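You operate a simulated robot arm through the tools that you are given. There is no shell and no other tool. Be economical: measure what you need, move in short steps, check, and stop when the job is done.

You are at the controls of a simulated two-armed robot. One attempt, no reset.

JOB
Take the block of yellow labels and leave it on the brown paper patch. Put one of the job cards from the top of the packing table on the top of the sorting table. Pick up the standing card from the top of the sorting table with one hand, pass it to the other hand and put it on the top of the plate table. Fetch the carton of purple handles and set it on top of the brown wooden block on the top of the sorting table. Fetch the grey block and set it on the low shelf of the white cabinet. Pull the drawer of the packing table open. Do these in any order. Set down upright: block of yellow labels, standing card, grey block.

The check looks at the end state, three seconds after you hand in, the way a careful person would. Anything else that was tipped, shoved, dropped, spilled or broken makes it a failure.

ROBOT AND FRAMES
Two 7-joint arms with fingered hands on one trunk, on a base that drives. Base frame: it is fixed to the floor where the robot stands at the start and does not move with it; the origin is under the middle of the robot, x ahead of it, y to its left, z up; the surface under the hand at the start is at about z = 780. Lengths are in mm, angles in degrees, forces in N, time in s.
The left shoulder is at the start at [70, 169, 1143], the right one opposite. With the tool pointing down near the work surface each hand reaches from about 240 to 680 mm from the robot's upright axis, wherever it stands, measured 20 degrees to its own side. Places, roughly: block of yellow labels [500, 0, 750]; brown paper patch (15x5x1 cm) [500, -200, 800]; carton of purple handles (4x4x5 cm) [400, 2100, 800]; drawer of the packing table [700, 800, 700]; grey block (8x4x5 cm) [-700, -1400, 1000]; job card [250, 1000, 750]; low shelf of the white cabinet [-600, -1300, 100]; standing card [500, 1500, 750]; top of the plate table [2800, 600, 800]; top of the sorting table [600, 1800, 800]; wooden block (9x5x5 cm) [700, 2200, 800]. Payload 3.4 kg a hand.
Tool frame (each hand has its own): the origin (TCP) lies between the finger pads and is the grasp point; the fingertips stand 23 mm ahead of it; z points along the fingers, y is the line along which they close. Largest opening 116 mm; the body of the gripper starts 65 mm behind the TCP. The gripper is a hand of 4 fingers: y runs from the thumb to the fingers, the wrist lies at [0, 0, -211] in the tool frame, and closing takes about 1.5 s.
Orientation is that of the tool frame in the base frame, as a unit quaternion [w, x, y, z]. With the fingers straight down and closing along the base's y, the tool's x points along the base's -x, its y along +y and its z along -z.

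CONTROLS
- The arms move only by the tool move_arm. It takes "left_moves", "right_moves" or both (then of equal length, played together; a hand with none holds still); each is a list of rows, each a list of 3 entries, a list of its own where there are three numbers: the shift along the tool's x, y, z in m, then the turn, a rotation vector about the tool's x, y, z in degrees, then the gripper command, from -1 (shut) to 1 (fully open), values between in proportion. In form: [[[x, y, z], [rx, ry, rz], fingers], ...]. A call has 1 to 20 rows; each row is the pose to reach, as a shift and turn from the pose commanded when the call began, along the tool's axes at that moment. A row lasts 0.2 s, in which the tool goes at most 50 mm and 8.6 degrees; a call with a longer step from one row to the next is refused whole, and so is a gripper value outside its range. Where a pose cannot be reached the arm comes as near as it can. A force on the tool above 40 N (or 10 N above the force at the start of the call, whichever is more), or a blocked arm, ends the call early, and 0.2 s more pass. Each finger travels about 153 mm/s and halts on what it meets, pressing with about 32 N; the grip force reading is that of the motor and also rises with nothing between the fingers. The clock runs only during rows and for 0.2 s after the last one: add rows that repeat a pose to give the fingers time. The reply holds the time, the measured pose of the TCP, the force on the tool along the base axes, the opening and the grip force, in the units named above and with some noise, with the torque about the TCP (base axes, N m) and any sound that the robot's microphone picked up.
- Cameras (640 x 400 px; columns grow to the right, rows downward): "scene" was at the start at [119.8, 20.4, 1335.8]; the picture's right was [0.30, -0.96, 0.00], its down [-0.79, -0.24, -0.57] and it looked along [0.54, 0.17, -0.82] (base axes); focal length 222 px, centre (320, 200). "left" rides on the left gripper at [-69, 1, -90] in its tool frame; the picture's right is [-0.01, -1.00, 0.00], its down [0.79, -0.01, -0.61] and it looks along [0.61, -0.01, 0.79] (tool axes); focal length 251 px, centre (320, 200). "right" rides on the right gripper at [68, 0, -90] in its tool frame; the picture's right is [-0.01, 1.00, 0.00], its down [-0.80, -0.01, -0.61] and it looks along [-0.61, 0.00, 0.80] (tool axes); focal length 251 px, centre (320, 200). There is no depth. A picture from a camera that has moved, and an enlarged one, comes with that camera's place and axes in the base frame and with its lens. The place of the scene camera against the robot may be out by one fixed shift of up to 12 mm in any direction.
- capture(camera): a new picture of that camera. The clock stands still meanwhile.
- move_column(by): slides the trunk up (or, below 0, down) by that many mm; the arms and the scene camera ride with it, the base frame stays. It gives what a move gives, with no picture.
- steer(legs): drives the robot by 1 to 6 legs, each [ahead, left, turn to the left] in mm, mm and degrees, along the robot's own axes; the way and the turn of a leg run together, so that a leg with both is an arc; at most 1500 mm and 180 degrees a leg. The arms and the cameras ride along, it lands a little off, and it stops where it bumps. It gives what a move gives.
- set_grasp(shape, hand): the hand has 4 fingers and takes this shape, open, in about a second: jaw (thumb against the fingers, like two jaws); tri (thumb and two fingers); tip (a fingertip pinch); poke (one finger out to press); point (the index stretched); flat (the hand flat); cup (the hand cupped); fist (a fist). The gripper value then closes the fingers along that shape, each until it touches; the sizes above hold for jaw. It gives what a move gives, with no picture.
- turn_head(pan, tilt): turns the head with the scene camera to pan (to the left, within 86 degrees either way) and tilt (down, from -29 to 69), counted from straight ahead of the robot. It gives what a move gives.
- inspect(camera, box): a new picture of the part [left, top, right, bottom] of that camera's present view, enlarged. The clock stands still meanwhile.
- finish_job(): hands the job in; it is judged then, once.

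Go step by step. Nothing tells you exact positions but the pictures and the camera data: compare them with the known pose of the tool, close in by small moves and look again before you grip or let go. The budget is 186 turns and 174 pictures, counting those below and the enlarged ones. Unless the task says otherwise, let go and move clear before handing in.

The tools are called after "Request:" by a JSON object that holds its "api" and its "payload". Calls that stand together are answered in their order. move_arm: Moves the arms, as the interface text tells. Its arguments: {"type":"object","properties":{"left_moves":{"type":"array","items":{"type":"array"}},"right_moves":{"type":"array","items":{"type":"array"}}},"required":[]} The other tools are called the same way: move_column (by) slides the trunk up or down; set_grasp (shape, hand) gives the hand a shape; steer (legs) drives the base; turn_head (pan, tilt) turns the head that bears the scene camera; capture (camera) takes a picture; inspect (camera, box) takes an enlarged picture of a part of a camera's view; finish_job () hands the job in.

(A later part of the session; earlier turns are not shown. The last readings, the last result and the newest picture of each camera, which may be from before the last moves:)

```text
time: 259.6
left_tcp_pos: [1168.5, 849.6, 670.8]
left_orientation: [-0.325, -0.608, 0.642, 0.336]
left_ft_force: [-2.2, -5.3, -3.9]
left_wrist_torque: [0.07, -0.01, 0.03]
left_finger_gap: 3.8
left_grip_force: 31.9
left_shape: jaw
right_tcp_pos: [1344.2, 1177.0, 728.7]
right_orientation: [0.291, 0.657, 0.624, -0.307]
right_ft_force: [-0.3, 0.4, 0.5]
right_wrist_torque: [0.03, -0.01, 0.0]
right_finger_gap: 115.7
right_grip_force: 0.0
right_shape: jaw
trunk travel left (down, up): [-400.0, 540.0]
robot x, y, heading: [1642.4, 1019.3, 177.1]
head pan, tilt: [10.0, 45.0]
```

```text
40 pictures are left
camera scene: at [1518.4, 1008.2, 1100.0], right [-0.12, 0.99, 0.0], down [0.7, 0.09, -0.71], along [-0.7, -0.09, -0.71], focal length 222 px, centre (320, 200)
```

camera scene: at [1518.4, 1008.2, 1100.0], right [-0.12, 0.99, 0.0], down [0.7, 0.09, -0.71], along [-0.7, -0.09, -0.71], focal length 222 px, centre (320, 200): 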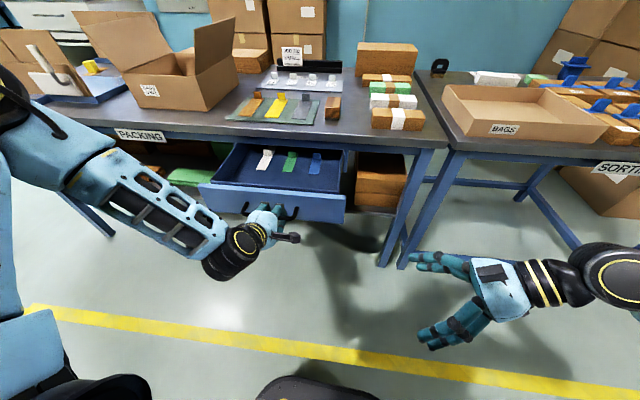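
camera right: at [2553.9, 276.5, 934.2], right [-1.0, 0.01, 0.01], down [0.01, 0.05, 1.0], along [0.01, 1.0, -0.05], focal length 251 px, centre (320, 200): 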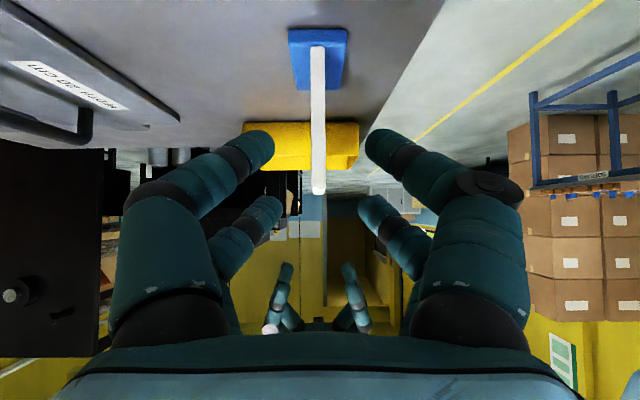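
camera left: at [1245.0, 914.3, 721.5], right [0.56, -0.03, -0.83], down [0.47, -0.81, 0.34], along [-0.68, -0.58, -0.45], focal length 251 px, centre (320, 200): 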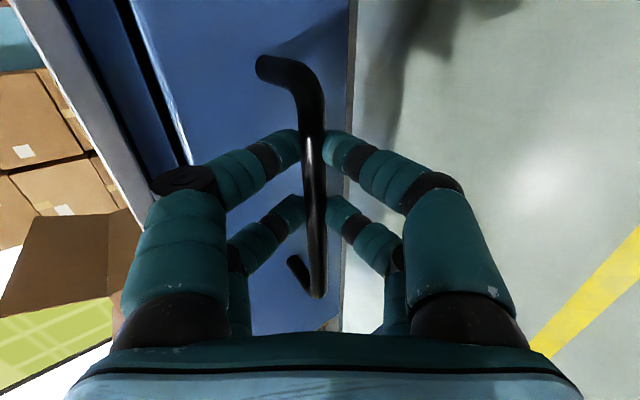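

The drawer is open about 218 mm with its contents in view. Open the fingers and withdraw along their axis.

Request:
{"api": "move_arm", "payload": {"left_moves": [[[0, 0, 0], [0, 0, 0], -0.7], [[0, 0, 0], [0, 0, 0], -0.4], [[0, 0, 0], [0, 0, 0], -0.4], [[0, 0, -0.015], [0, 0, 0], -0.4], [[0, 0, -0.03], [0, 0, 0], -0.4], [[0, 0, -0.06], [0, 0, 0], -0.4], [[0, 0, -0.09], [0, 0, 0], -0.4], [[0, 0, -0.09], [0, 0, 0], -0.4]]}}

Request:
{"api": "capture", "payload": {"camera": "left"}}

```text
time: 261.4
left_tcp_pos: [1181.5, 860.9, 695.0]
left_orientation: [-0.326, -0.608, 0.642, 0.334]
left_ft_force: [-0.4, 0.2, -0.4]
left_wrist_torque: [-0.03, 0.02, 0.01]
left_finger_gap: 34.6
left_grip_force: 0.0
left_shape: jaw
left hand out of reach, approached as far as the arm can: row 5, 6, 7, 8
right_tcp_pos: [1343.0, 1176.3, 728.4]
right_orientation: [0.292, 0.656, 0.625, -0.306]
right_ft_force: [-0.3, 0.5, 0.3]
right_wrist_torque: [0.02, -0.02, -0.01]
right_finger_gap: 116.0
right_grip_force: 0.1
right_shape: jaw
trunk travel left (down, up): [-400.0, 540.0]
robot x, y, heading: [1648.9, 1016.2, 177.1]
head pan, tilt: [10.0, 45.0]
```

```text
39 pictures are left
camera left: at [1258.8, 926.5, 745.5], right [0.56, -0.03, -0.83], down [0.47, -0.81, 0.34], along [-0.68, -0.58, -0.44], focal length 251 px, centre (320, 200)
```

left: 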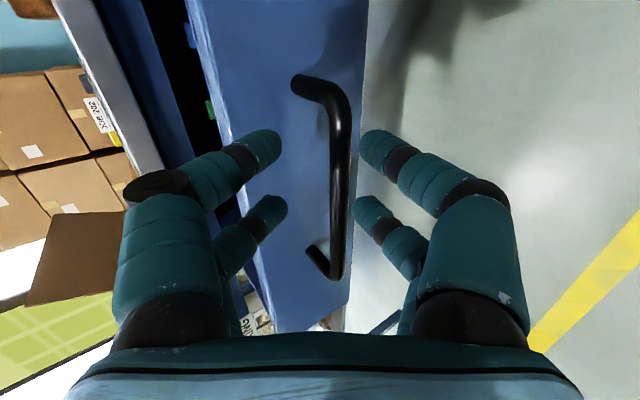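

The bar is just past the fingertips. Drive straight back to clear it, then look.

Request:
{"api": "steer", "payload": {"legs": [[-150, -8, 0]]}}

Request:
{"api": "capture", "payload": {"camera": "scene"}}

```text
time: 262.7
left_tcp_pos: [1331.0, 860.4, 694.1]
left_orientation: [-0.327, -0.608, 0.641, 0.335]
left_ft_force: [0.2, 0.6, 0.4]
left_wrist_torque: [-0.01, -0.01, 0.0]
left_finger_gap: 34.7
left_grip_force: 0.0
left_shape: jaw
right_tcp_pos: [1491.8, 1176.2, 727.5]
right_orientation: [0.291, 0.656, 0.625, -0.307]
right_ft_force: [-0.1, 0.3, -0.1]
right_wrist_torque: [0.0, 0.02, -0.02]
right_finger_gap: 116.0
right_grip_force: 0.1
right_shape: jaw
trunk travel left (down, up): [-400.0, 540.0]
robot x, y, heading: [1797.7, 1020.8, 177.5]
head pan, tilt: [10.0, 45.0]
```

```text
38 pictures are left
camera scene: at [1668.0, 1009.5, 1100.1], right [-0.13, 0.99, 0.0], down [0.7, 0.09, -0.71], along [-0.7, -0.09, -0.71], focal length 222 px, centre (320, 200)
```

scene: 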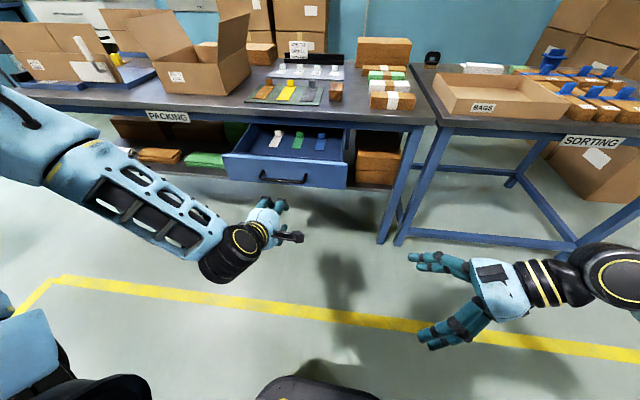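

The drawer stays open. Next the grey block at the white cabinet: raise the trunk and bring both hands back to the pointing-down pose.

Request:
{"api": "move_column", "payload": {"by": 420}}

Request:
{"api": "move_arm", "payload": {"left_moves": [[[0, 0, 0], [7, 0, 0], 1], [[0, 0, 0], [14, 0, 0], 1], [[0, 0, 0], [21, 0, 0], 1], [[0, 0, 0], [28, 0, 0], 1], [[0, 0, 0], [35, 0, 0], 1], [[0, 0, 0], [42, 0, 0], 1], [[0, 0, 0], [49, 0, 0], 1], [[0, 0, 0], [56, 0, 0], 1], [[0, 0, 0], [56, 0, 0], 1]], "right_moves": [[[0, 0, 0], [0, 6.3, 0], 1], [[0, 0, 0], [0, 12.5, 0], 1], [[0, 0, 0], [0, 18.8, 0], 1], [[0, 0, 0], [0, 25, 0], 1], [[0, 0, 0], [0, 31.3, 0], 1], [[0, 0, 0], [0, 37.5, 0], 1], [[0, 0, 0], [0, 43.8, 0], 1], [[0, 0, 0], [0, 50, 0], 1], [[0, 0, 0], [0, 50, 0], 1]]}}

Request:
{"api": "move_arm", "payload": {"left_moves": [[[0, 0, 0], [0, 0, -8.2], 1], [[0, 0, 0], [0, 0, -16.4], 1], [[0, 0, 0], [0, 0, -24.6], 1], [[0, 0, 0], [0, 0, -32.8], 1], [[0, 0, 0], [0, 0, -41], 1], [[0, 0, 0], [0, 0, -49.2], 1], [[0, 0, 0], [0, 0, -57.4], 1], [[0, 0, 0], [0, 0, -65.6], 1], [[0, 0, 0], [0, 0, -73.8], 1], [[0, 0, 0], [0, 0, -82], 1], [[0, 0, 0], [0, 0, -90], 1]], "right_moves": [[[0, 0, 0], [0, 0, 8.2], 1], [[0, 0, 0], [0, 0, 16.4], 1], [[0, 0, 0], [0, 0, 24.6], 1], [[0, 0, 0], [0, 0, 32.8], 1], [[0, 0, 0], [0, 0, 41], 1], [[0, 0, 0], [0, 0, 49.2], 1], [[0, 0, 0], [0, 0, 57.4], 1], [[0, 0, 0], [0, 0, 65.6], 1], [[0, 0, 0], [0, 0, 73.8], 1], [[0, 0, 0], [0, 0, 82], 1], [[0, 0, 0], [0, 0, 90], 1]]}}

Request:
{"api": "steer", "payload": {"legs": [[0, 850, 0], [0, 0, 90]]}}

```text
refused: 420 is not a number from -400 to 400
```

```text
time: 264.7
left_tcp_pos: [1332.2, 860.7, 695.2]
left_orientation: [-0.002, -0.69, 0.724, -0.005]
left_ft_force: [-0.2, 0.9, -1.1]
left_wrist_torque: [-0.02, 0.01, -0.02]
left_finger_gap: 115.9
left_grip_force: 0.0
left_shape: jaw
right_tcp_pos: [1492.5, 1176.9, 727.8]
right_orientation: [0.0, 0.724, 0.689, 0.0]
right_ft_force: [-0.4, 0.2, -0.4]
right_wrist_torque: [-0.01, 0.02, -0.01]
right_finger_gap: 115.7
right_grip_force: 0.1
right_shape: jaw
trunk travel left (down, up): [-400.0, 540.0]
robot x, y, heading: [1796.6, 1016.5, 177.4]
head pan, tilt: [10.0, 45.0]
```

```text
time: 267.1
left_tcp_pos: [1330.1, 860.3, 694.6]
left_orientation: [0.006, 1.0, -0.023, 0.002]
left_ft_force: [0.0, -0.3, -0.6]
left_wrist_torque: [-0.01, -0.01, 0.01]
left_finger_gap: 115.8
left_grip_force: 0.1
left_shape: jaw
right_tcp_pos: [1491.3, 1176.4, 728.1]
right_orientation: [0.001, 1.0, -0.026, 0.0]
right_ft_force: [-0.1, 0.1, -0.1]
right_wrist_torque: [0.01, -0.05, 0.0]
right_finger_gap: 116.0
right_grip_force: 0.1
right_shape: jaw
trunk travel left (down, up): [-400.0, 540.0]
robot x, y, heading: [1799.2, 1017.5, 177.1]
head pan, tilt: [10.0, 45.0]
```

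```text
time: 275.5
left_tcp_pos: [1892.5, -321.8, 695.8]
left_orientation: [0.003, 0.732, 0.682, 0.007]
left_ft_force: [-0.6, 0.6, 0.3]
left_wrist_torque: [-0.02, 0.01, 0.02]
left_finger_gap: 115.9
left_grip_force: 0.2
left_shape: jaw
right_tcp_pos: [1580.0, -154.5, 728.9]
right_orientation: [0.0, 0.732, 0.681, 0.001]
right_ft_force: [-0.3, 0.0, 0.5]
right_wrist_torque: [0.01, -0.02, -0.02]
right_finger_gap: 115.8
right_grip_force: 0.0
right_shape: jaw
trunk travel left (down, up): [-400.0, 540.0]
robot x, y, heading: [1744.3, 148.9, -94.4]
head pan, tilt: [10.0, 45.0]
```

Trunk lift was refused (over 400) but nothing was in the way. Raise it now and go through the passage.

Request:
{"api": "move_column", "payload": {"by": 400}}

Request:
{"api": "steer", "payload": {"legs": [[0, 0, 4.4], [470, -590, 0], [410, 0, 0]]}}

Request:
{"api": "turn_head", "payload": {"pan": -40, "tilt": 40}}

Request:
{"api": "capture", "payload": {"camera": "scene"}}

```text
time: 279.4
left_tcp_pos: [1892.0, -322.7, 1093.1]
left_orientation: [0.002, 0.732, 0.681, 0.006]
left_ft_force: [-0.3, 0.2, 0.5]
left_wrist_torque: [0.0, -0.02, -0.01]
left_finger_gap: 115.8
left_grip_force: 0.1
left_shape: jaw
right_tcp_pos: [1579.3, -153.3, 1127.5]
right_orientation: [-0.001, 0.733, 0.681, 0.0]
right_ft_force: [-0.3, 0.6, 0.5]
right_wrist_torque: [0.04, 0.01, 0.02]
right_finger_gap: 115.6
right_grip_force: 0.0
right_shape: jaw
trunk travel left (down, up): [-800.0, 140.0]
robot x, y, heading: [1742.4, 147.2, -94.3]
head pan, tilt: [10.0, 45.0]
```

```text
time: 284.1
left_tcp_pos: [1327.6, -781.2, 1094.7]
left_orientation: [0.002, 0.71, 0.704, 0.006]
left_ft_force: [0.1, -0.4, 1.1]
left_wrist_torque: [-0.01, -0.01, 0.02]
left_finger_gap: 115.9
left_grip_force: 0.3
left_shape: jaw
right_tcp_pos: [1005.5, -632.2, 1127.4]
right_orientation: [0.001, 0.712, 0.703, 0.001]
right_ft_force: [-0.4, -0.3, 1.0]
right_wrist_torque: [-0.01, -0.02, -0.03]
right_finger_gap: 116.2
right_grip_force: 0.1
right_shape: jaw
trunk travel left (down, up): [-800.0, 140.0]
robot x, y, heading: [1153.3, -319.9, -90.6]
head pan, tilt: [10.0, 45.0]
stopped in leg 2: the robot was blocked; the commanded pose is now the measured one
```

```text
time: 285.3
left_tcp_pos: [1327.8, -780.9, 1093.6]
left_orientation: [0.002, 0.71, 0.704, 0.007]
left_ft_force: [-0.1, 0.2, 0.6]
left_wrist_torque: [0.0, 0.01, 0.0]
left_finger_gap: 115.8
left_grip_force: 0.0
left_shape: jaw
right_tcp_pos: [1006.1, -632.5, 1129.1]
right_orientation: [0.001, 0.712, 0.702, 0.001]
right_ft_force: [0.5, -0.8, 0.0]
right_wrist_torque: [0.03, 0.01, 0.0]
right_finger_gap: 115.8
right_grip_force: 0.0
right_shape: jaw
trunk travel left (down, up): [-800.0, 140.0]
robot x, y, heading: [1154.6, -318.1, -90.7]
head pan, tilt: [-40.0, 40.0]
```

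```text
37 pictures are left
camera scene: at [1098.2, -436.7, 1507.2], right [-0.76, 0.65, 0.0], down [0.42, 0.49, -0.77], along [-0.5, -0.58, -0.64], focal length 222 px, centre (320, 200)
```

scene: 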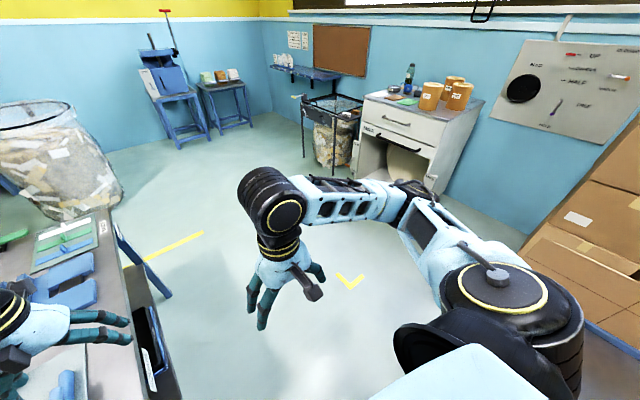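

The base brushed up to the packing table side; I'll move 40 mm away and continue. First an enlarged look at the cabinet.

Request:
{"api": "inspect", "payload": {"camera": "scene", "box": [330, 50, 500, 200]}}

Request:
{"api": "steer", "payload": {"legs": [[0, 35, 0], [430, 0, 0], [0, -960, 0]]}}

```text
2.67 times, centred on (415, 125) of scene
camera zoom: at [1098.2, -436.7, 1507.2], right [-0.76, 0.65, 0.0], down [0.42, 0.49, -0.77], along [-0.5, -0.58, -0.64], focal length 593 px, centre (67, 400)
```

zoom: 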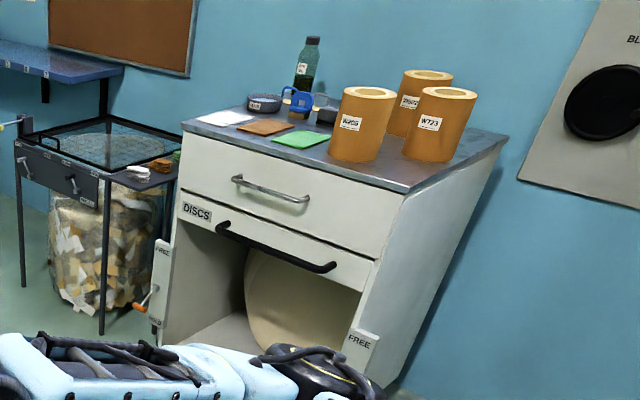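

```text
time: 288.1
left_tcp_pos: [1400.3, -1051.5, 1095.3]
left_orientation: [0.003, 0.655, 0.756, 0.006]
left_ft_force: [-0.1, 0.1, 0.8]
left_wrist_torque: [0.0, -0.01, 0.03]
left_finger_gap: 115.9
left_grip_force: 0.0
left_shape: jaw
right_tcp_pos: [1059.1, -952.9, 1128.3]
right_orientation: [0.001, 0.656, 0.755, 0.0]
right_ft_force: [-0.5, 0.2, 0.1]
right_wrist_torque: [-0.01, -0.03, 0.0]
right_finger_gap: 115.9
right_grip_force: 0.2
right_shape: jaw
trunk travel left (down, up): [-800.0, 140.0]
robot x, y, heading: [1159.2, -626.4, -81.9]
head pan, tilt: [-40.0, 40.0]
stopped in leg 2: the robot was blocked; the commanded pose is now the measured one
```

Something near the blue table's corner stopped the base. Slide right away from it before going on; check the surroundings.

Request:
{"api": "steer", "payload": {"legs": [[0, -70, 0]]}}

Request:
{"api": "turn_head", "payload": {"pan": 50, "tilt": 55}}

Request:
{"api": "capture", "payload": {"camera": "scene"}}

```text
time: 289.1
left_tcp_pos: [1337.6, -1060.8, 1094.4]
left_orientation: [0.001, 0.654, 0.756, 0.004]
left_ft_force: [-0.5, -0.3, -0.4]
left_wrist_torque: [0.02, 0.07, -0.02]
left_finger_gap: 115.9
left_grip_force: 0.1
left_shape: jaw
right_tcp_pos: [997.2, -963.0, 1128.8]
right_orientation: [0.0, 0.655, 0.756, -0.001]
right_ft_force: [0.7, -0.1, -0.5]
right_wrist_torque: [0.04, 0.03, 0.01]
right_finger_gap: 115.7
right_grip_force: 0.0
right_shape: jaw
trunk travel left (down, up): [-800.0, 140.0]
robot x, y, heading: [1084.6, -635.3, -81.8]
head pan, tilt: [-40.0, 40.0]
```

```text
time: 290.7
left_tcp_pos: [1334.2, -1061.4, 1093.4]
left_orientation: [0.001, 0.654, 0.757, 0.006]
left_ft_force: [-0.1, 0.0, -0.8]
left_wrist_torque: [0.01, 0.03, -0.01]
left_finger_gap: 115.8
left_grip_force: 0.1
left_shape: jaw
right_tcp_pos: [992.0, -963.3, 1127.6]
right_orientation: [0.0, 0.656, 0.755, 0.0]
right_ft_force: [0.8, 0.3, 0.0]
right_wrist_torque: [0.0, 0.01, -0.02]
right_finger_gap: 115.8
right_grip_force: 0.0
right_shape: jaw
trunk travel left (down, up): [-800.0, 140.0]
robot x, y, heading: [1089.6, -635.5, -81.9]
head pan, tilt: [50.0, 55.0]
```

```text
35 pictures are left
camera scene: at [1160.0, -723.0, 1486.6], right [-0.53, -0.85, 0.0], down [-0.7, 0.43, -0.57], along [0.49, -0.3, -0.82], focal length 222 px, centre (320, 200)
```

scene: 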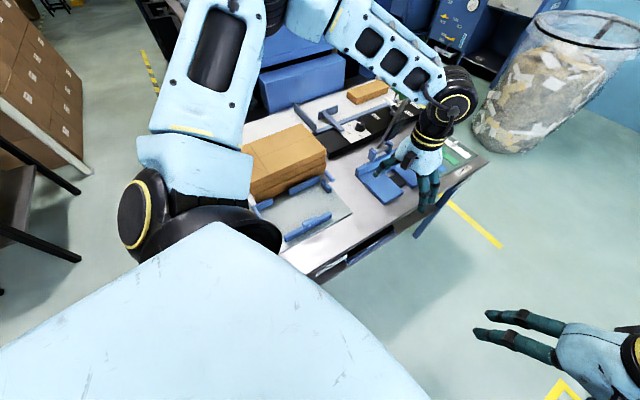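

Nothing disturbed. Continue: forward with a slight turn, then sideways toward the cabinet.

Request:
{"api": "steer", "payload": {"legs": [[60, -80, 0], [50, -50, -8], [0, -800, 0]]}}

Request:
{"api": "turn_head", "payload": {"pan": -50, "tilt": 40}}

Request:
{"api": "capture", "payload": {"camera": "scene"}}

```text
time: 296.4
left_tcp_pos: [353.8, -1216.7, 1095.8]
left_orientation: [0.002, 0.705, 0.709, 0.006]
left_ft_force: [-0.3, -0.5, -0.5]
left_wrist_torque: [0.02, 0.03, 0.03]
left_finger_gap: 116.1
left_grip_force: 0.0
left_shape: jaw
right_tcp_pos: [29.1, -1073.2, 1128.3]
right_orientation: [0.0, 0.706, 0.708, 0.001]
right_ft_force: [0.6, -0.7, 0.6]
right_wrist_torque: [0.07, -0.01, 0.03]
right_finger_gap: 115.9
right_grip_force: 0.0
right_shape: jaw
trunk travel left (down, up): [-800.0, 140.0]
robot x, y, heading: [170.6, -758.4, -89.9]
head pan, tilt: [50.0, 55.0]
```

```text
time: 298.2
left_tcp_pos: [352.9, -1215.0, 1093.2]
left_orientation: [0.003, 0.705, 0.709, 0.006]
left_ft_force: [-0.3, -0.5, 0.7]
left_wrist_torque: [-0.02, -0.02, -0.01]
left_finger_gap: 115.6
left_grip_force: 0.1
left_shape: jaw
right_tcp_pos: [28.3, -1071.8, 1128.1]
right_orientation: [0.001, 0.706, 0.708, 0.0]
right_ft_force: [-0.3, -0.2, 0.2]
right_wrist_torque: [-0.01, -0.01, 0.01]
right_finger_gap: 116.0
right_grip_force: 0.2
right_shape: jaw
trunk travel left (down, up): [-800.0, 140.0]
robot x, y, heading: [166.3, -761.7, -89.7]
head pan, tilt: [-50.0, 40.0]
```

```text
34 pictures are left
camera scene: at [106.5, -865.6, 1507.2], right [-0.65, 0.76, 0.0], down [0.49, 0.42, -0.77], along [-0.58, -0.49, -0.64], focal length 222 px, centre (320, 200)
```

scene: 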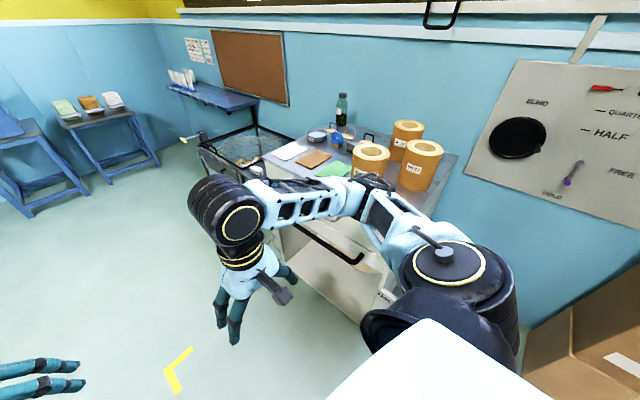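

Move in front of the cabinet and face it.

Request:
{"api": "steer", "payload": {"legs": [[520, 100, 0], [0, 0, -90]]}}

Request:
{"api": "turn_head", "payload": {"pan": 0, "tilt": 40}}

Request:
{"api": "capture", "payload": {"camera": "scene"}}

```text
time: 305.1
left_tcp_pos: [-173.2, -1482.8, 1094.7]
left_orientation: [0.005, 1.0, 0.018, 0.004]
left_ft_force: [0.4, -0.1, 0.0]
left_wrist_torque: [0.0, -0.01, -0.02]
left_finger_gap: 115.8
left_grip_force: 0.1
left_shape: jaw
right_tcp_pos: [-39.7, -1152.3, 1128.8]
right_orientation: [0.0, 1.0, 0.017, 0.0]
right_ft_force: [-0.8, 0.0, -1.3]
right_wrist_torque: [-0.01, -0.01, 0.01]
right_finger_gap: 115.8
right_grip_force: 0.0
right_shape: jaw
trunk travel left (down, up): [-800.0, 140.0]
robot x, y, heading: [277.3, -1286.1, -178.1]
head pan, tilt: [-50.0, 40.0]
```

```text
time: 306.2
left_tcp_pos: [-174.7, -1481.2, 1094.4]
left_orientation: [0.005, 1.0, 0.018, 0.003]
left_ft_force: [-0.2, -0.1, -0.4]
left_wrist_torque: [0.01, 0.0, -0.02]
left_finger_gap: 116.0
left_grip_force: 0.1
left_shape: jaw
right_tcp_pos: [-40.5, -1152.8, 1128.6]
right_orientation: [0.0, 1.0, 0.017, -0.001]
right_ft_force: [0.1, -0.2, 0.1]
right_wrist_torque: [-0.01, 0.01, 0.0]
right_finger_gap: 115.8
right_grip_force: 0.1
right_shape: jaw
trunk travel left (down, up): [-800.0, 140.0]
robot x, y, heading: [279.3, -1286.1, -178.1]
head pan, tilt: [0.0, 40.0]
```

```text
33 pictures are left
camera scene: at [143.2, -1291.0, 1507.2], right [-0.03, 1.0, 0.0], down [0.64, 0.02, -0.77], along [-0.77, -0.02, -0.64], focal length 222 px, centre (320, 200)
```

scene: 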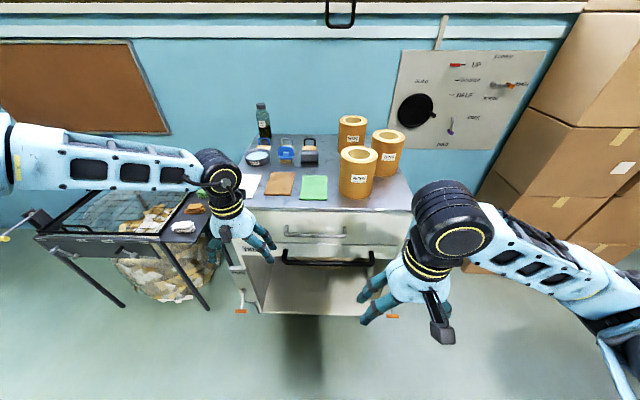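

Request:
{"api": "inspect", "payload": {"camera": "scene", "box": [230, 90, 390, 210]}}

Request:
{"api": "inspect", "payload": {"camera": "scene", "box": [220, 200, 420, 325]}}

```text
3.33 times, centred on (310, 150) of scene
camera zoom: at [143.2, -1291.0, 1507.2], right [-0.03, 1.0, 0.0], down [0.64, 0.02, -0.77], along [-0.77, -0.02, -0.64], focal length 742 px, centre (353, 367)
```

zoom: 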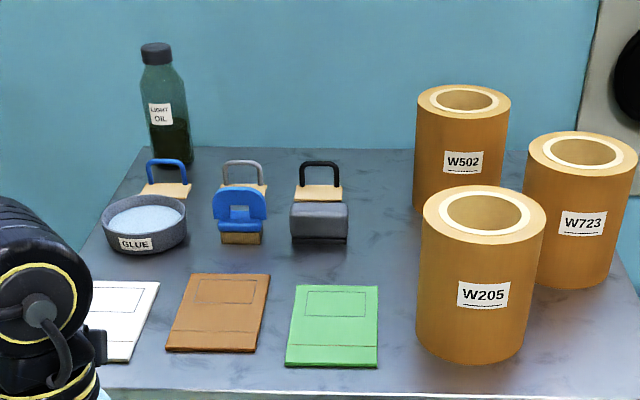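

```text
3.20 times, centred on (320, 262) of scene
camera zoom: at [143.2, -1291.0, 1507.2], right [-0.03, 1.0, 0.0], down [0.64, 0.02, -0.77], along [-0.77, -0.02, -0.64], focal length 712 px, centre (320, 0)
```

zoom: 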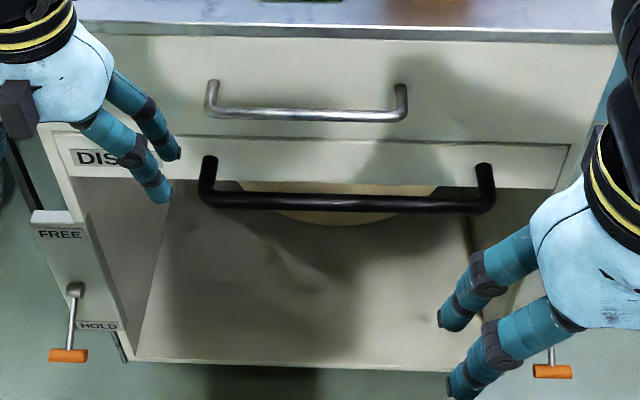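

The grey block stands on the cabinet top at about [-828, -1366], in front of a black hook; the low shelf floor (z≈100) is open at the front. I'll tilt the left hand 50° forward, tuck the right hand back, and approach.

Request:
{"api": "move_arm", "payload": {"left_moves": [[[0, 0, 0], [0, -7.2, 0], 0.9], [[0, 0, 0], [0, -14.4, 0], 0.8], [[0, 0, 0], [0, -21.6, 0], 0.66], [[0, 0, 0], [0, -28.8, 0], 0.66], [[0, 0, 0], [0, -36, 0], 0.66], [[0, 0, 0], [0, -43, 0], 0.66], [[0, 0, 0], [0, -50, 0], 0.66], [[0, 0, 0], [0, -50, 0], 0.66]], "right_moves": [[[0.015, -0.015, -0.01], [0, 0, 0], 1], [[0.03, -0.03, -0.02], [0, 0, 0], 1], [[0.045, -0.045, -0.04], [0, 0, 0], 1], [[0.06, -0.06, -0.05], [0, 0, 0], 1], [[0.075, -0.07, -0.06], [0, 0, 0], 1], [[0.085, -0.08, -0.08], [0, 0, 0], 1], [[0.09, -0.08, -0.1], [0, 0, 0], 1], [[0.09, -0.08, -0.1], [0, 0, 0], 1]]}}

Request:
{"api": "steer", "payload": {"legs": [[0, -115, -1.9], [330, 0, 0]]}}

Request:
{"api": "turn_head", "payload": {"pan": 10, "tilt": 40}}

Request:
{"api": "capture", "payload": {"camera": "left"}}

Request:
{"api": "capture", "payload": {"camera": "scene"}}

```text
time: 308.1
left_tcp_pos: [-173.9, -1481.5, 1094.2]
left_orientation: [0.013, 0.907, 0.014, -0.42]
left_ft_force: [-0.3, 0.1, 0.0]
left_wrist_torque: [0.0, 0.0, -0.01]
left_finger_gap: 96.9
left_grip_force: 0.0
left_shape: jaw
right_tcp_pos: [29.2, -1072.2, 1245.1]
right_orientation: [0.001, 1.0, 0.016, 0.0]
right_ft_force: [-0.3, 0.1, 0.3]
right_wrist_torque: [-0.01, -0.03, -0.04]
right_finger_gap: 115.8
right_grip_force: 0.2
right_shape: jaw
right hand out of reach, approached as far as the arm can: row 2, 3, 4, 5, 6, 7, 8
trunk travel left (down, up): [-800.0, 140.0]
robot x, y, heading: [277.1, -1284.3, -178.1]
head pan, tilt: [0.0, 40.0]
```

```text
time: 311.0
left_tcp_pos: [-510.6, -1346.8, 1095.7]
left_orientation: [0.003, 0.907, -0.007, -0.421]
left_ft_force: [-0.2, -0.4, 0.8]
left_wrist_torque: [-0.02, -0.02, -0.02]
left_finger_gap: 96.5
left_grip_force: 0.0
left_shape: jaw
right_tcp_pos: [-288.0, -948.3, 1245.5]
right_orientation: [0.001, 1.0, -0.006, -0.001]
right_ft_force: [0.6, -0.4, -0.2]
right_wrist_torque: [0.0, 0.02, 0.0]
right_finger_gap: 115.7
right_grip_force: 0.2
right_shape: jaw
trunk travel left (down, up): [-800.0, 140.0]
robot x, y, heading: [-52.9, -1172.0, 179.6]
head pan, tilt: [0.0, 40.0]
```

```text
time: 311.7
left_tcp_pos: [-511.4, -1346.1, 1094.4]
left_orientation: [0.004, 0.907, -0.006, -0.421]
left_ft_force: [-0.5, 0.3, -0.8]
left_wrist_torque: [-0.02, 0.01, 0.03]
left_finger_gap: 96.6
left_grip_force: 0.0
left_shape: jaw
right_tcp_pos: [-289.5, -947.5, 1245.2]
right_orientation: [0.001, 1.0, -0.007, 0.0]
right_ft_force: [-0.7, 0.3, -0.3]
right_wrist_torque: [-0.01, -0.01, -0.02]
right_finger_gap: 115.7
right_grip_force: 0.2
right_shape: jaw
trunk travel left (down, up): [-800.0, 140.0]
robot x, y, heading: [-49.7, -1168.4, 179.2]
head pan, tilt: [10.0, 40.0]
```

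```text
30 pictures are left
camera left: at [-487.5, -1346.4, 1206.0], right [0.0, 1.0, 0.0], down [0.98, 0.0, -0.21], along [-0.21, 0.0, -0.98], focal length 251 px, centre (320, 200)
```

left: 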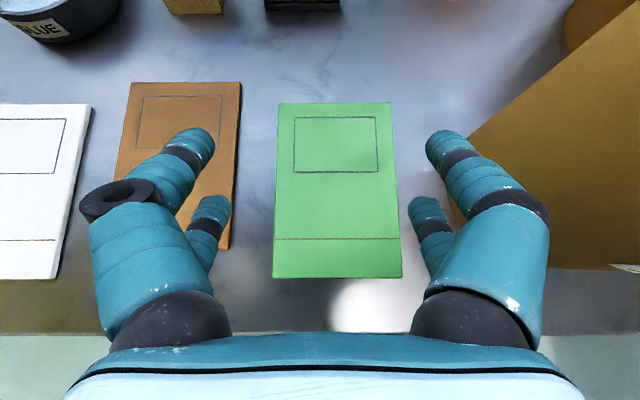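

```text
29 pictures are left
camera scene: at [-185.2, -1185.7, 1507.2], right [-0.16, 0.99, 0.0], down [0.63, 0.1, -0.77], along [-0.76, -0.12, -0.64], focal length 222 px, centre (320, 200)
```

scene: 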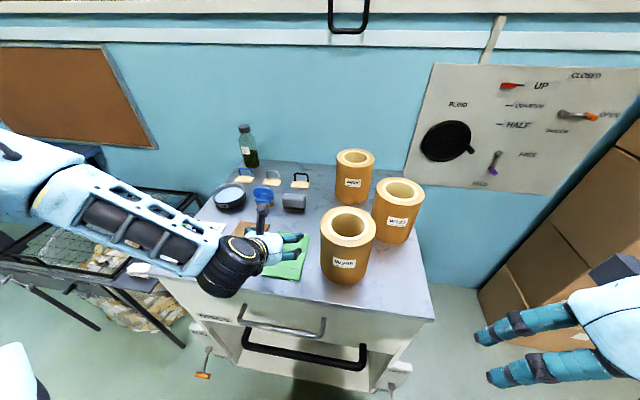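

Block front at x≈-781, centre y≈-1368. Drive 90 mm closer and extend the hand, then look.

Request:
{"api": "steer", "payload": {"legs": [[90, 22, 0.6]]}}

Request:
{"api": "move_arm", "payload": {"left_moves": [[[-0.02, 0, 0.024], [0, 0, 0], 0.66], [[-0.04, 0, 0.048], [0, 0, 0], 0.66], [[-0.06, 0, 0.0715], [0, 0, 0], 0.66], [[-0.08, 0, 0.0953], [0, 0, 0], 0.66], [[-0.08, 0, 0.0953], [0, 0, 0], 0.66]]}}

Request:
{"api": "capture", "payload": {"camera": "left"}}

```text
time: 312.9
left_tcp_pos: [-599.0, -1372.3, 1096.1]
left_orientation: [0.007, 0.907, -0.001, -0.421]
left_ft_force: [0.2, -0.4, 0.1]
left_wrist_torque: [0.02, 0.04, -0.01]
left_finger_gap: 96.4
left_grip_force: 0.1
left_shape: jaw
right_tcp_pos: [-380.9, -971.5, 1244.6]
right_orientation: [0.0, 1.0, 0.0, -0.001]
right_ft_force: [1.3, 0.5, 0.2]
right_wrist_torque: [0.04, 0.0, 0.0]
right_finger_gap: 115.9
right_grip_force: 0.0
right_shape: jaw
trunk travel left (down, up): [-800.0, 140.0]
robot x, y, heading: [-139.6, -1191.7, -180.2]
head pan, tilt: [10.0, 40.0]
```

```text
time: 314.1
left_tcp_pos: [-724.0, -1375.7, 1096.0]
left_orientation: [0.006, 0.907, -0.001, -0.42]
left_ft_force: [1.1, -0.5, 0.3]
left_wrist_torque: [0.0, 0.05, 0.0]
left_finger_gap: 96.8
left_grip_force: 0.1
left_shape: jaw
right_tcp_pos: [-382.8, -972.3, 1245.3]
right_orientation: [0.001, 1.0, 0.0, 0.0]
right_ft_force: [1.0, 0.6, -0.3]
right_wrist_torque: [-0.03, 0.0, -0.01]
right_finger_gap: 116.0
right_grip_force: 0.1
right_shape: jaw
trunk travel left (down, up): [-800.0, 140.0]
robot x, y, heading: [-146.0, -1193.7, -179.9]
head pan, tilt: [10.0, 40.0]
```

```text
28 pictures are left
camera left: at [-699.1, -1375.3, 1207.2], right [-0.01, 1.0, 0.0], down [0.98, 0.01, -0.21], along [-0.21, -0.01, -0.98], focal length 251 px, centre (320, 200)
```

left: 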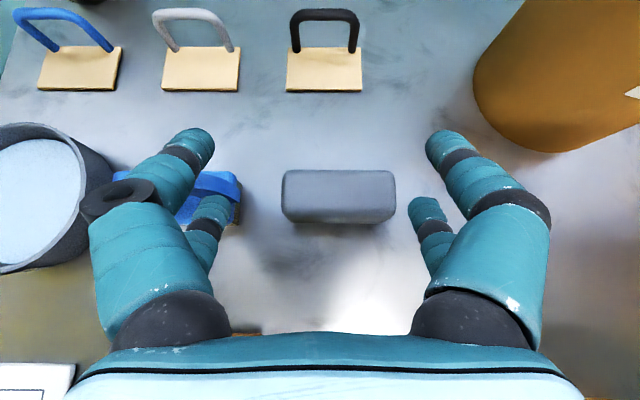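

The cabinet top is at about z 1000 and the block is at x≈-722…-757, y≈-1365. The blue item is close on the left; enlarge to measure the gap.

Request:
{"api": "inspect", "payload": {"camera": "left", "box": [160, 120, 460, 280]}}

```text
2.13 times, centred on (310, 200) of left
camera zoom: at [-699.1, -1375.3, 1207.2], right [-0.01, 1.0, 0.0], down [0.98, 0.01, -0.21], along [-0.21, -0.01, -0.98], focal length 536 px, centre (341, 200)
```

zoom: 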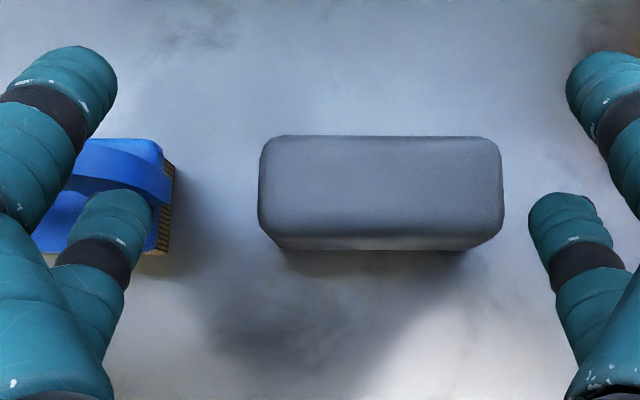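

Gap to the brush is ≈39 mm – enough with an 88 mm opening. Lower to the block.

Request:
{"api": "move_arm", "payload": {"left_moves": [[[0, -0.011, 0], [0, 0, 0], 0.52], [[0.012, -0.011, 0.015], [0, 0, 0], 0.52], [[0.024, -0.011, 0.03], [0, 0, 0], 0.52], [[0.0358, -0.011, 0.0444], [0, 0, 0], 0.52], [[0.0358, -0.011, 0.0444], [0, 0, 0], 0.52]]}}

Request:
{"api": "capture", "payload": {"camera": "left"}}

```text
time: 315.3
left_tcp_pos: [-732.3, -1368.7, 1040.7]
left_orientation: [0.005, 0.907, -0.001, -0.42]
left_ft_force: [-0.8, -1.1, 0.6]
left_wrist_torque: [-0.01, -0.01, -0.04]
left_finger_gap: 88.3
left_grip_force: 0.0
left_shape: jaw
left hand out of reach, approached as far as the arm can: row 4, 5
right_tcp_pos: [-384.2, -974.0, 1245.7]
right_orientation: [0.002, 1.0, 0.0, 0.0]
right_ft_force: [0.0, -0.7, 0.2]
right_wrist_torque: [0.01, 0.0, -0.02]
right_finger_gap: 115.7
right_grip_force: 0.1
right_shape: jaw
trunk travel left (down, up): [-800.0, 140.0]
robot x, y, heading: [-145.1, -1192.7, -179.8]
head pan, tilt: [10.0, 40.0]
```

```text
26 pictures are left
camera left: at [-708.9, -1367.3, 1152.3], right [-0.01, 1.0, 0.0], down [0.98, 0.01, -0.21], along [-0.21, -0.01, -0.98], focal length 251 px, centre (320, 200)
```

left: 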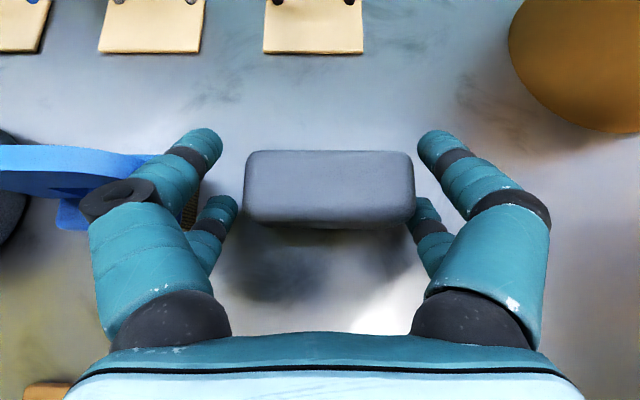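

Block is between the fingers. Nudge 3 mm right and close.

Request:
{"api": "move_arm", "payload": {"left_moves": [[[0, -0.003, 0], [0, 0, 0], 0.5], [[0, -0.003, 0], [0, 0, 0], 0.35], [[0, -0.003, 0], [0, 0, 0], 0.2], [[0, -0.003, 0], [0, 0, 0], 0.05], [[0, -0.003, 0], [0, 0, 0], -0.1], [[0, -0.003, 0], [0, 0, 0], -0.2], [[0, -0.003, 0], [0, 0, 0], -0.2]]}}

Request:
{"api": "capture", "payload": {"camera": "left"}}

```text
time: 316.9
left_tcp_pos: [-733.7, -1367.2, 1042.6]
left_orientation: [0.006, 0.908, -0.001, -0.42]
left_ft_force: [-1.2, -0.4, 1.1]
left_wrist_torque: [-0.01, -0.01, -0.02]
left_finger_gap: 70.7
left_grip_force: 31.6
left_shape: jaw
right_tcp_pos: [-384.5, -972.6, 1244.7]
right_orientation: [0.001, 1.0, 0.001, 0.0]
right_ft_force: [-0.1, -0.9, 0.7]
right_wrist_torque: [-0.02, 0.01, -0.03]
right_finger_gap: 115.7
right_grip_force: 0.0
right_shape: jaw
trunk travel left (down, up): [-800.0, 140.0]
robot x, y, heading: [-144.2, -1191.7, -180.0]
head pan, tilt: [10.0, 40.0]
```

```text
25 pictures are left
camera left: at [-709.0, -1365.7, 1153.9], right [-0.01, 1.0, 0.0], down [0.98, 0.01, -0.21], along [-0.21, -0.01, -0.98], focal length 251 px, centre (320, 200)
```

left: 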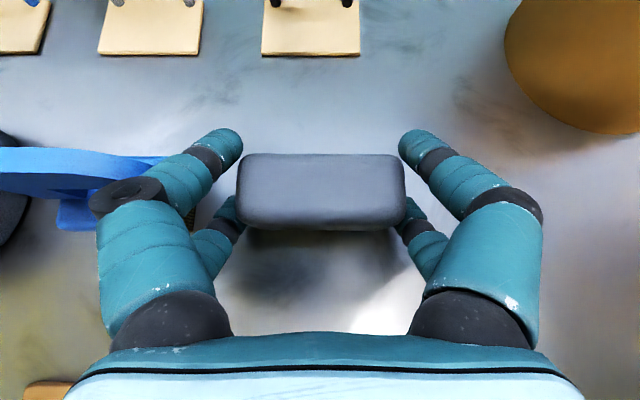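

Only the nearer finger pair holds it, slightly in front of centre. Reopen, go 8 mm further in, and regrip.

Request:
{"api": "move_arm", "payload": {"left_moves": [[[0, 0, 0], [0, 0, 0], 0.4], [[0, 0, 0], [0, 0, 0], 0.5], [[-0.0051, 0, 0.0061], [0, 0, 0], 0.5], [[-0.0051, 0, 0.0061], [0, 0, 0], 0.3], [[-0.0051, 0, 0.0061], [0, 0, 0], 0.1], [[-0.0051, 0, 0.0061], [0, 0, 0], -0.1], [[-0.0051, 0, 0.0061], [0, 0, 0], -0.3], [[-0.0051, 0, 0.0061], [0, 0, 0], -0.4], [[-0.0051, 0, 0.0061], [0, 0, 0], -0.4]]}}

Request:
{"api": "move_column", "payload": {"by": 40}}

Request:
{"api": "capture", "payload": {"camera": "left"}}

```text
time: 318.9
left_tcp_pos: [-738.8, -1369.3, 1045.2]
left_orientation: [0.006, 0.907, -0.001, -0.42]
left_ft_force: [-1.7, -1.0, 4.1]
left_wrist_torque: [0.08, -0.02, 0.0]
left_finger_gap: 29.8
left_grip_force: 32.4
left_shape: jaw
left hand out of reach, approached as far as the arm can: row 3, 4, 5, 6, 7, 8, 9
right_tcp_pos: [-383.7, -972.6, 1245.9]
right_orientation: [0.002, 1.0, 0.0, -0.001]
right_ft_force: [-0.6, 1.2, -1.2]
right_wrist_torque: [0.0, 0.01, 0.01]
right_finger_gap: 116.1
right_grip_force: 0.0
right_shape: jaw
trunk travel left (down, up): [-800.0, 140.0]
robot x, y, heading: [-144.1, -1191.0, -180.1]
head pan, tilt: [10.0, 40.0]
```

```text
time: 319.7
left_tcp_pos: [-739.6, -1368.7, 1084.0]
left_orientation: [0.006, 0.908, -0.001, -0.419]
left_ft_force: [0.1, 0.8, -0.9]
left_wrist_torque: [-0.02, 0.02, 0.02]
left_finger_gap: 29.8
left_grip_force: 31.7
left_shape: jaw
right_tcp_pos: [-385.2, -972.3, 1284.5]
right_orientation: [0.001, 1.0, 0.0, 0.0]
right_ft_force: [0.0, 0.1, 0.4]
right_wrist_torque: [-0.03, 0.02, 0.02]
right_finger_gap: 116.0
right_grip_force: 0.1
right_shape: jaw
trunk travel left (down, up): [-840.0, 100.0]
robot x, y, heading: [-146.3, -1193.0, -180.0]
head pan, tilt: [10.0, 40.0]
```

```text
24 pictures are left
camera left: at [-715.3, -1367.7, 1195.7], right [-0.01, 1.0, 0.0], down [0.98, 0.01, -0.21], along [-0.21, -0.01, -0.98], focal length 251 px, centre (320, 200)
```

left: 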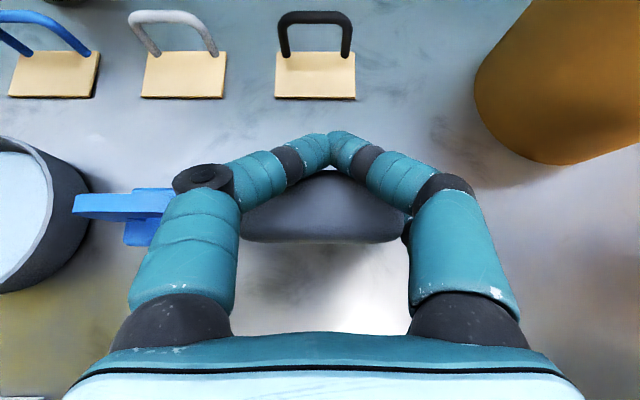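

The block came up with the hand (same apparent size while everything else shrank). Back away from the cabinet and look at how it is held.

Request:
{"api": "steer", "payload": {"legs": [[-470, -60, 0]]}}

Request:
{"api": "turn_head", "payload": {"pan": 20, "tilt": 40}}

Request:
{"api": "inspect", "payload": {"camera": "left", "box": [180, 100, 460, 270]}}

Request:
{"api": "capture", "payload": {"camera": "scene"}}

```text
time: 322.5
left_tcp_pos: [-279.0, -1301.7, 1083.8]
left_orientation: [0.003, 0.907, -0.006, -0.42]
left_ft_force: [-0.3, -0.7, -2.1]
left_wrist_torque: [0.02, -0.01, 0.03]
left_finger_gap: 29.6
left_grip_force: 32.0
left_shape: jaw
right_tcp_pos: [79.2, -911.4, 1285.0]
right_orientation: [0.0, 1.0, -0.004, 0.001]
right_ft_force: [-0.5, -0.3, 0.3]
right_wrist_torque: [-0.01, 0.0, 0.0]
right_finger_gap: 116.2
right_grip_force: 0.1
right_shape: jaw
trunk travel left (down, up): [-840.0, 100.0]
robot x, y, heading: [318.8, -1134.9, 179.5]
head pan, tilt: [10.0, 40.0]
```

```text
time: 323.2
left_tcp_pos: [-277.6, -1302.9, 1083.4]
left_orientation: [0.003, 0.907, -0.006, -0.42]
left_ft_force: [1.0, 0.7, -1.7]
left_wrist_torque: [0.0, 0.0, 0.01]
left_finger_gap: 29.8
left_grip_force: 31.6
left_shape: jaw
right_tcp_pos: [81.5, -910.1, 1284.5]
right_orientation: [0.0, 1.0, -0.004, 0.0]
right_ft_force: [-0.1, -0.8, 0.4]
right_wrist_torque: [-0.05, -0.01, 0.02]
right_finger_gap: 115.5
right_grip_force: 0.1
right_shape: jaw
trunk travel left (down, up): [-840.0, 100.0]
robot x, y, heading: [319.1, -1134.2, 179.5]
head pan, tilt: [20.0, 40.0]
```

```text
2.29 times, centred on (320, 185) of left
camera zoom: at [-252.9, -1302.5, 1195.9], right [0.0, 1.0, 0.0], down [0.98, 0.0, -0.21], along [-0.21, 0.0, -0.98], focal length 575 px, centre (320, 234)
```

zoom: 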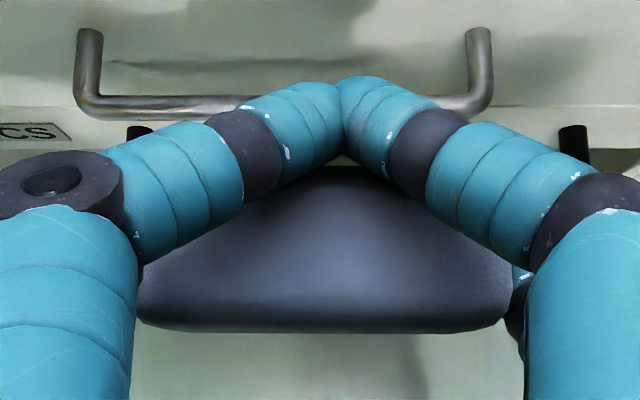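

```text
22 pictures are left
camera scene: at [190.4, -1161.8, 1547.2], right [-0.33, 0.94, 0.0], down [0.61, 0.21, -0.77], along [-0.72, -0.26, -0.64], focal length 222 px, centre (320, 200)
```

scene: 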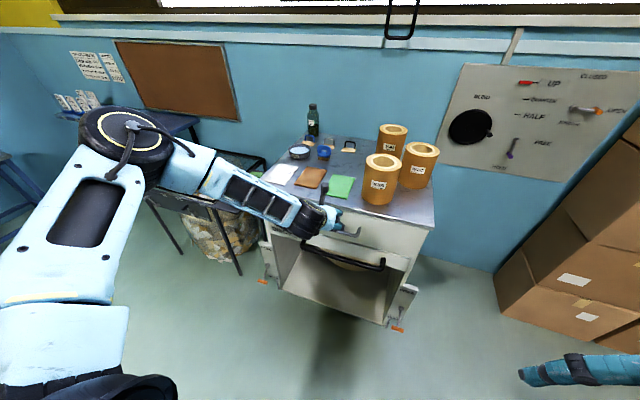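

The block is level in the grip and the cabinet top is undisturbed. Lower the trunk in front of the cabinet.

Request:
{"api": "move_column", "payload": {"by": -400}}

Request:
{"api": "move_column", "payload": {"by": -380}}

Request:
{"api": "capture", "payload": {"camera": "scene"}}

Request:
{"api": "capture", "payload": {"camera": "left"}}

```text
time: 327.1
left_tcp_pos: [-276.3, -1301.9, 684.1]
left_orientation: [0.003, 0.907, -0.005, -0.421]
left_ft_force: [0.1, 0.2, -1.2]
left_wrist_torque: [0.03, -0.01, -0.02]
left_finger_gap: 29.7
left_grip_force: 32.0
left_shape: jaw
right_tcp_pos: [81.7, -909.6, 885.2]
right_orientation: [0.001, 1.0, -0.004, 0.0]
right_ft_force: [0.4, -0.7, -0.3]
right_wrist_torque: [0.01, 0.0, -0.03]
right_finger_gap: 115.6
right_grip_force: 0.2
right_shape: jaw
trunk travel left (down, up): [-440.0, 500.0]
robot x, y, heading: [323.6, -1130.3, 179.5]
head pan, tilt: [20.0, 40.0]
```

```text
time: 330.7
left_tcp_pos: [-277.3, -1302.7, 305.0]
left_orientation: [0.003, 0.907, -0.006, -0.42]
left_ft_force: [0.4, 0.3, -1.1]
left_wrist_torque: [-0.01, -0.01, 0.0]
left_finger_gap: 29.7
left_grip_force: 31.8
left_shape: jaw
right_tcp_pos: [80.9, -911.0, 504.2]
right_orientation: [0.0, 1.0, -0.005, 0.0]
right_ft_force: [0.0, -0.4, -0.7]
right_wrist_torque: [-0.02, 0.0, -0.02]
right_finger_gap: 115.7
right_grip_force: 0.1
right_shape: jaw
trunk travel left (down, up): [-60.0, 880.0]
robot x, y, heading: [318.1, -1134.9, 179.4]
head pan, tilt: [20.0, 40.0]
```

```text
21 pictures are left
camera scene: at [190.4, -1161.8, 767.3], right [-0.33, 0.94, 0.0], down [0.61, 0.21, -0.77], along [-0.72, -0.26, -0.64], focal length 222 px, centre (320, 200)
```

scene: 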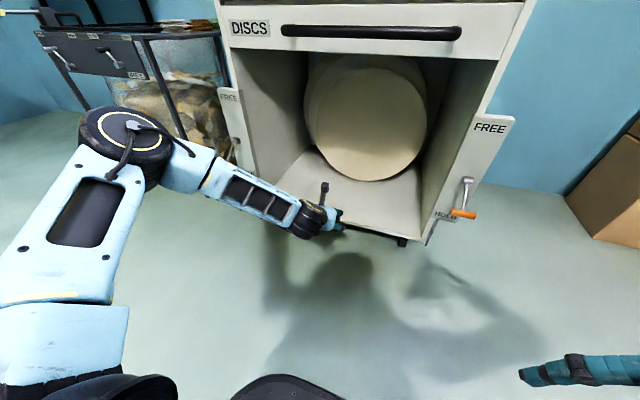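

```text
20 pictures are left
camera left: at [-252.8, -1302.4, 415.9], right [0.0, 1.0, 0.0], down [0.98, 0.0, -0.21], along [-0.21, 0.0, -0.98], focal length 251 px, centre (320, 200)
```

left: 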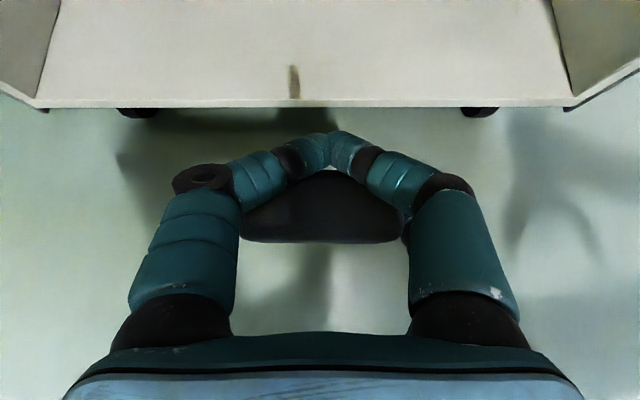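

The shelf is open: floor z≈95–100, front edge x≈-453, the big roll starts near x≈-800. Lower the arm 105 mm out here, then drive in.

Request:
{"api": "move_arm", "payload": {"left_moves": [[[0.02, 0, 0.017], [0, 0, 0], -0.4], [[0.04, 0, 0.034], [0, 0, 0], -0.4], [[0.06, 0, 0.05], [0, 0, 0], -0.4], [[0.0804, 0, 0.0675], [0, 0, 0], -0.4], [[0.0804, 0, 0.0675], [0, 0, 0], -0.4]]}}

Request:
{"api": "steer", "payload": {"legs": [[150, 0, 0.5]]}}

Request:
{"api": "capture", "payload": {"camera": "scene"}}

Request:
{"api": "capture", "payload": {"camera": "left"}}

```text
time: 331.9
left_tcp_pos: [-246.2, -1342.4, 254.1]
left_orientation: [0.002, 0.907, -0.006, -0.42]
left_ft_force: [0.3, -0.3, -0.9]
left_wrist_torque: [0.0, -0.01, 0.03]
left_finger_gap: 29.6
left_grip_force: 32.4
left_shape: jaw
left hand out of reach, approached as far as the arm can: row 1, 2, 3, 4, 5
right_tcp_pos: [81.0, -909.4, 504.6]
right_orientation: [0.0, 1.0, -0.004, 0.0]
right_ft_force: [0.3, 0.1, 0.0]
right_wrist_torque: [0.01, -0.01, -0.04]
right_finger_gap: 116.0
right_grip_force: 0.0
right_shape: jaw
trunk travel left (down, up): [-60.0, 880.0]
robot x, y, heading: [321.9, -1132.0, 179.5]
head pan, tilt: [20.0, 40.0]
```

```text
time: 333.3
left_tcp_pos: [-394.2, -1345.8, 253.4]
left_orientation: [0.005, 0.907, -0.001, -0.42]
left_ft_force: [-0.5, 0.1, -1.1]
left_wrist_torque: [-0.03, 0.01, -0.01]
left_finger_gap: 29.6
left_grip_force: 32.2
left_shape: jaw
right_tcp_pos: [-67.5, -911.6, 505.7]
right_orientation: [0.001, 1.0, 0.001, 0.0]
right_ft_force: [-0.1, 0.6, -0.4]
right_wrist_torque: [-0.02, -0.02, 0.01]
right_finger_gap: 115.9
right_grip_force: 0.0
right_shape: jaw
trunk travel left (down, up): [-60.0, 880.0]
robot x, y, heading: [172.1, -1132.0, -180.2]
head pan, tilt: [20.0, 40.0]
```

```text
19 pictures are left
camera scene: at [42.8, -1162.5, 767.2], right [-0.34, 0.94, 0.0], down [0.6, 0.22, -0.77], along [-0.72, -0.26, -0.64], focal length 222 px, centre (320, 200)
```

scene: 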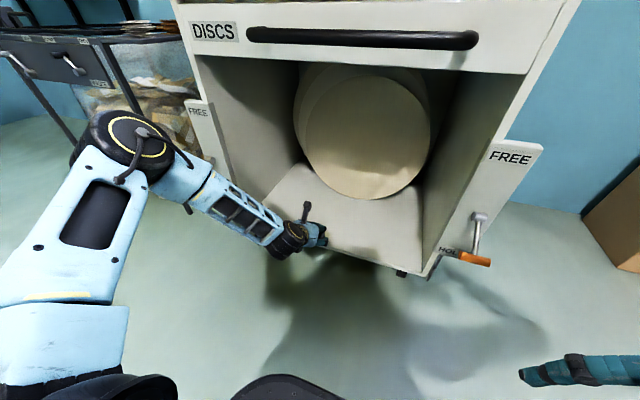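

```text
18 pictures are left
camera left: at [-369.0, -1345.7, 365.2], right [-0.01, 1.0, 0.0], down [0.98, 0.01, -0.21], along [-0.21, -0.01, -0.98], focal length 251 px, centre (320, 200)
```

left: 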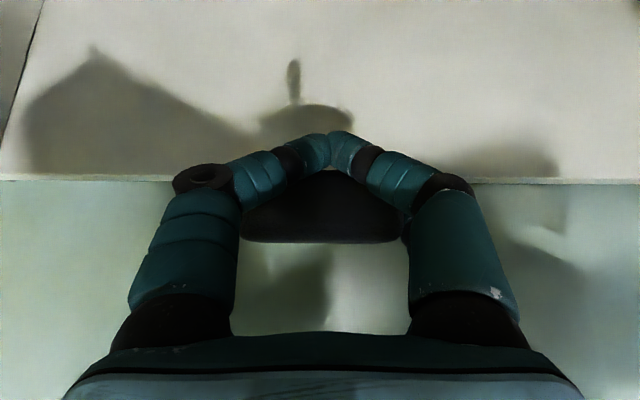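

The arm must come nearer the body to get lower. Pull it in 86 mm and go down, still outside the shelf.

Request:
{"api": "move_arm", "payload": {"left_moves": [[[0.03, -0.004, -0.015], [0, 0, 0], -0.4], [[0.06, -0.008, -0.028], [0, 0, 0], -0.4], [[0.08, -0.012, -0.03], [0, 0, 0], -0.4], [[0.0967, -0.012, -0.031], [0, 0, 0], -0.4], [[0.0967, -0.012, -0.031], [0, 0, 0], -0.4]]}}

```text
time: 334.5
left_tcp_pos: [-337.1, -1324.8, 251.0]
left_orientation: [0.008, 0.909, 0.0, -0.418]
left_ft_force: [-0.5, -0.1, -0.4]
left_wrist_torque: [-0.02, 0.0, 0.0]
left_finger_gap: 29.9
left_grip_force: 31.9
left_shape: jaw
left hand out of reach, approached as far as the arm can: row 1, 2, 3, 4, 5
right_tcp_pos: [-69.4, -912.0, 503.6]
right_orientation: [0.001, 1.0, 0.001, 0.0]
right_ft_force: [0.5, 0.4, 1.5]
right_wrist_torque: [0.0, 0.01, -0.01]
right_finger_gap: 115.9
right_grip_force: 0.0
right_shape: jaw
trunk travel left (down, up): [-60.0, 880.0]
robot x, y, heading: [172.5, -1132.6, -180.0]
head pan, tilt: [20.0, 40.0]
```

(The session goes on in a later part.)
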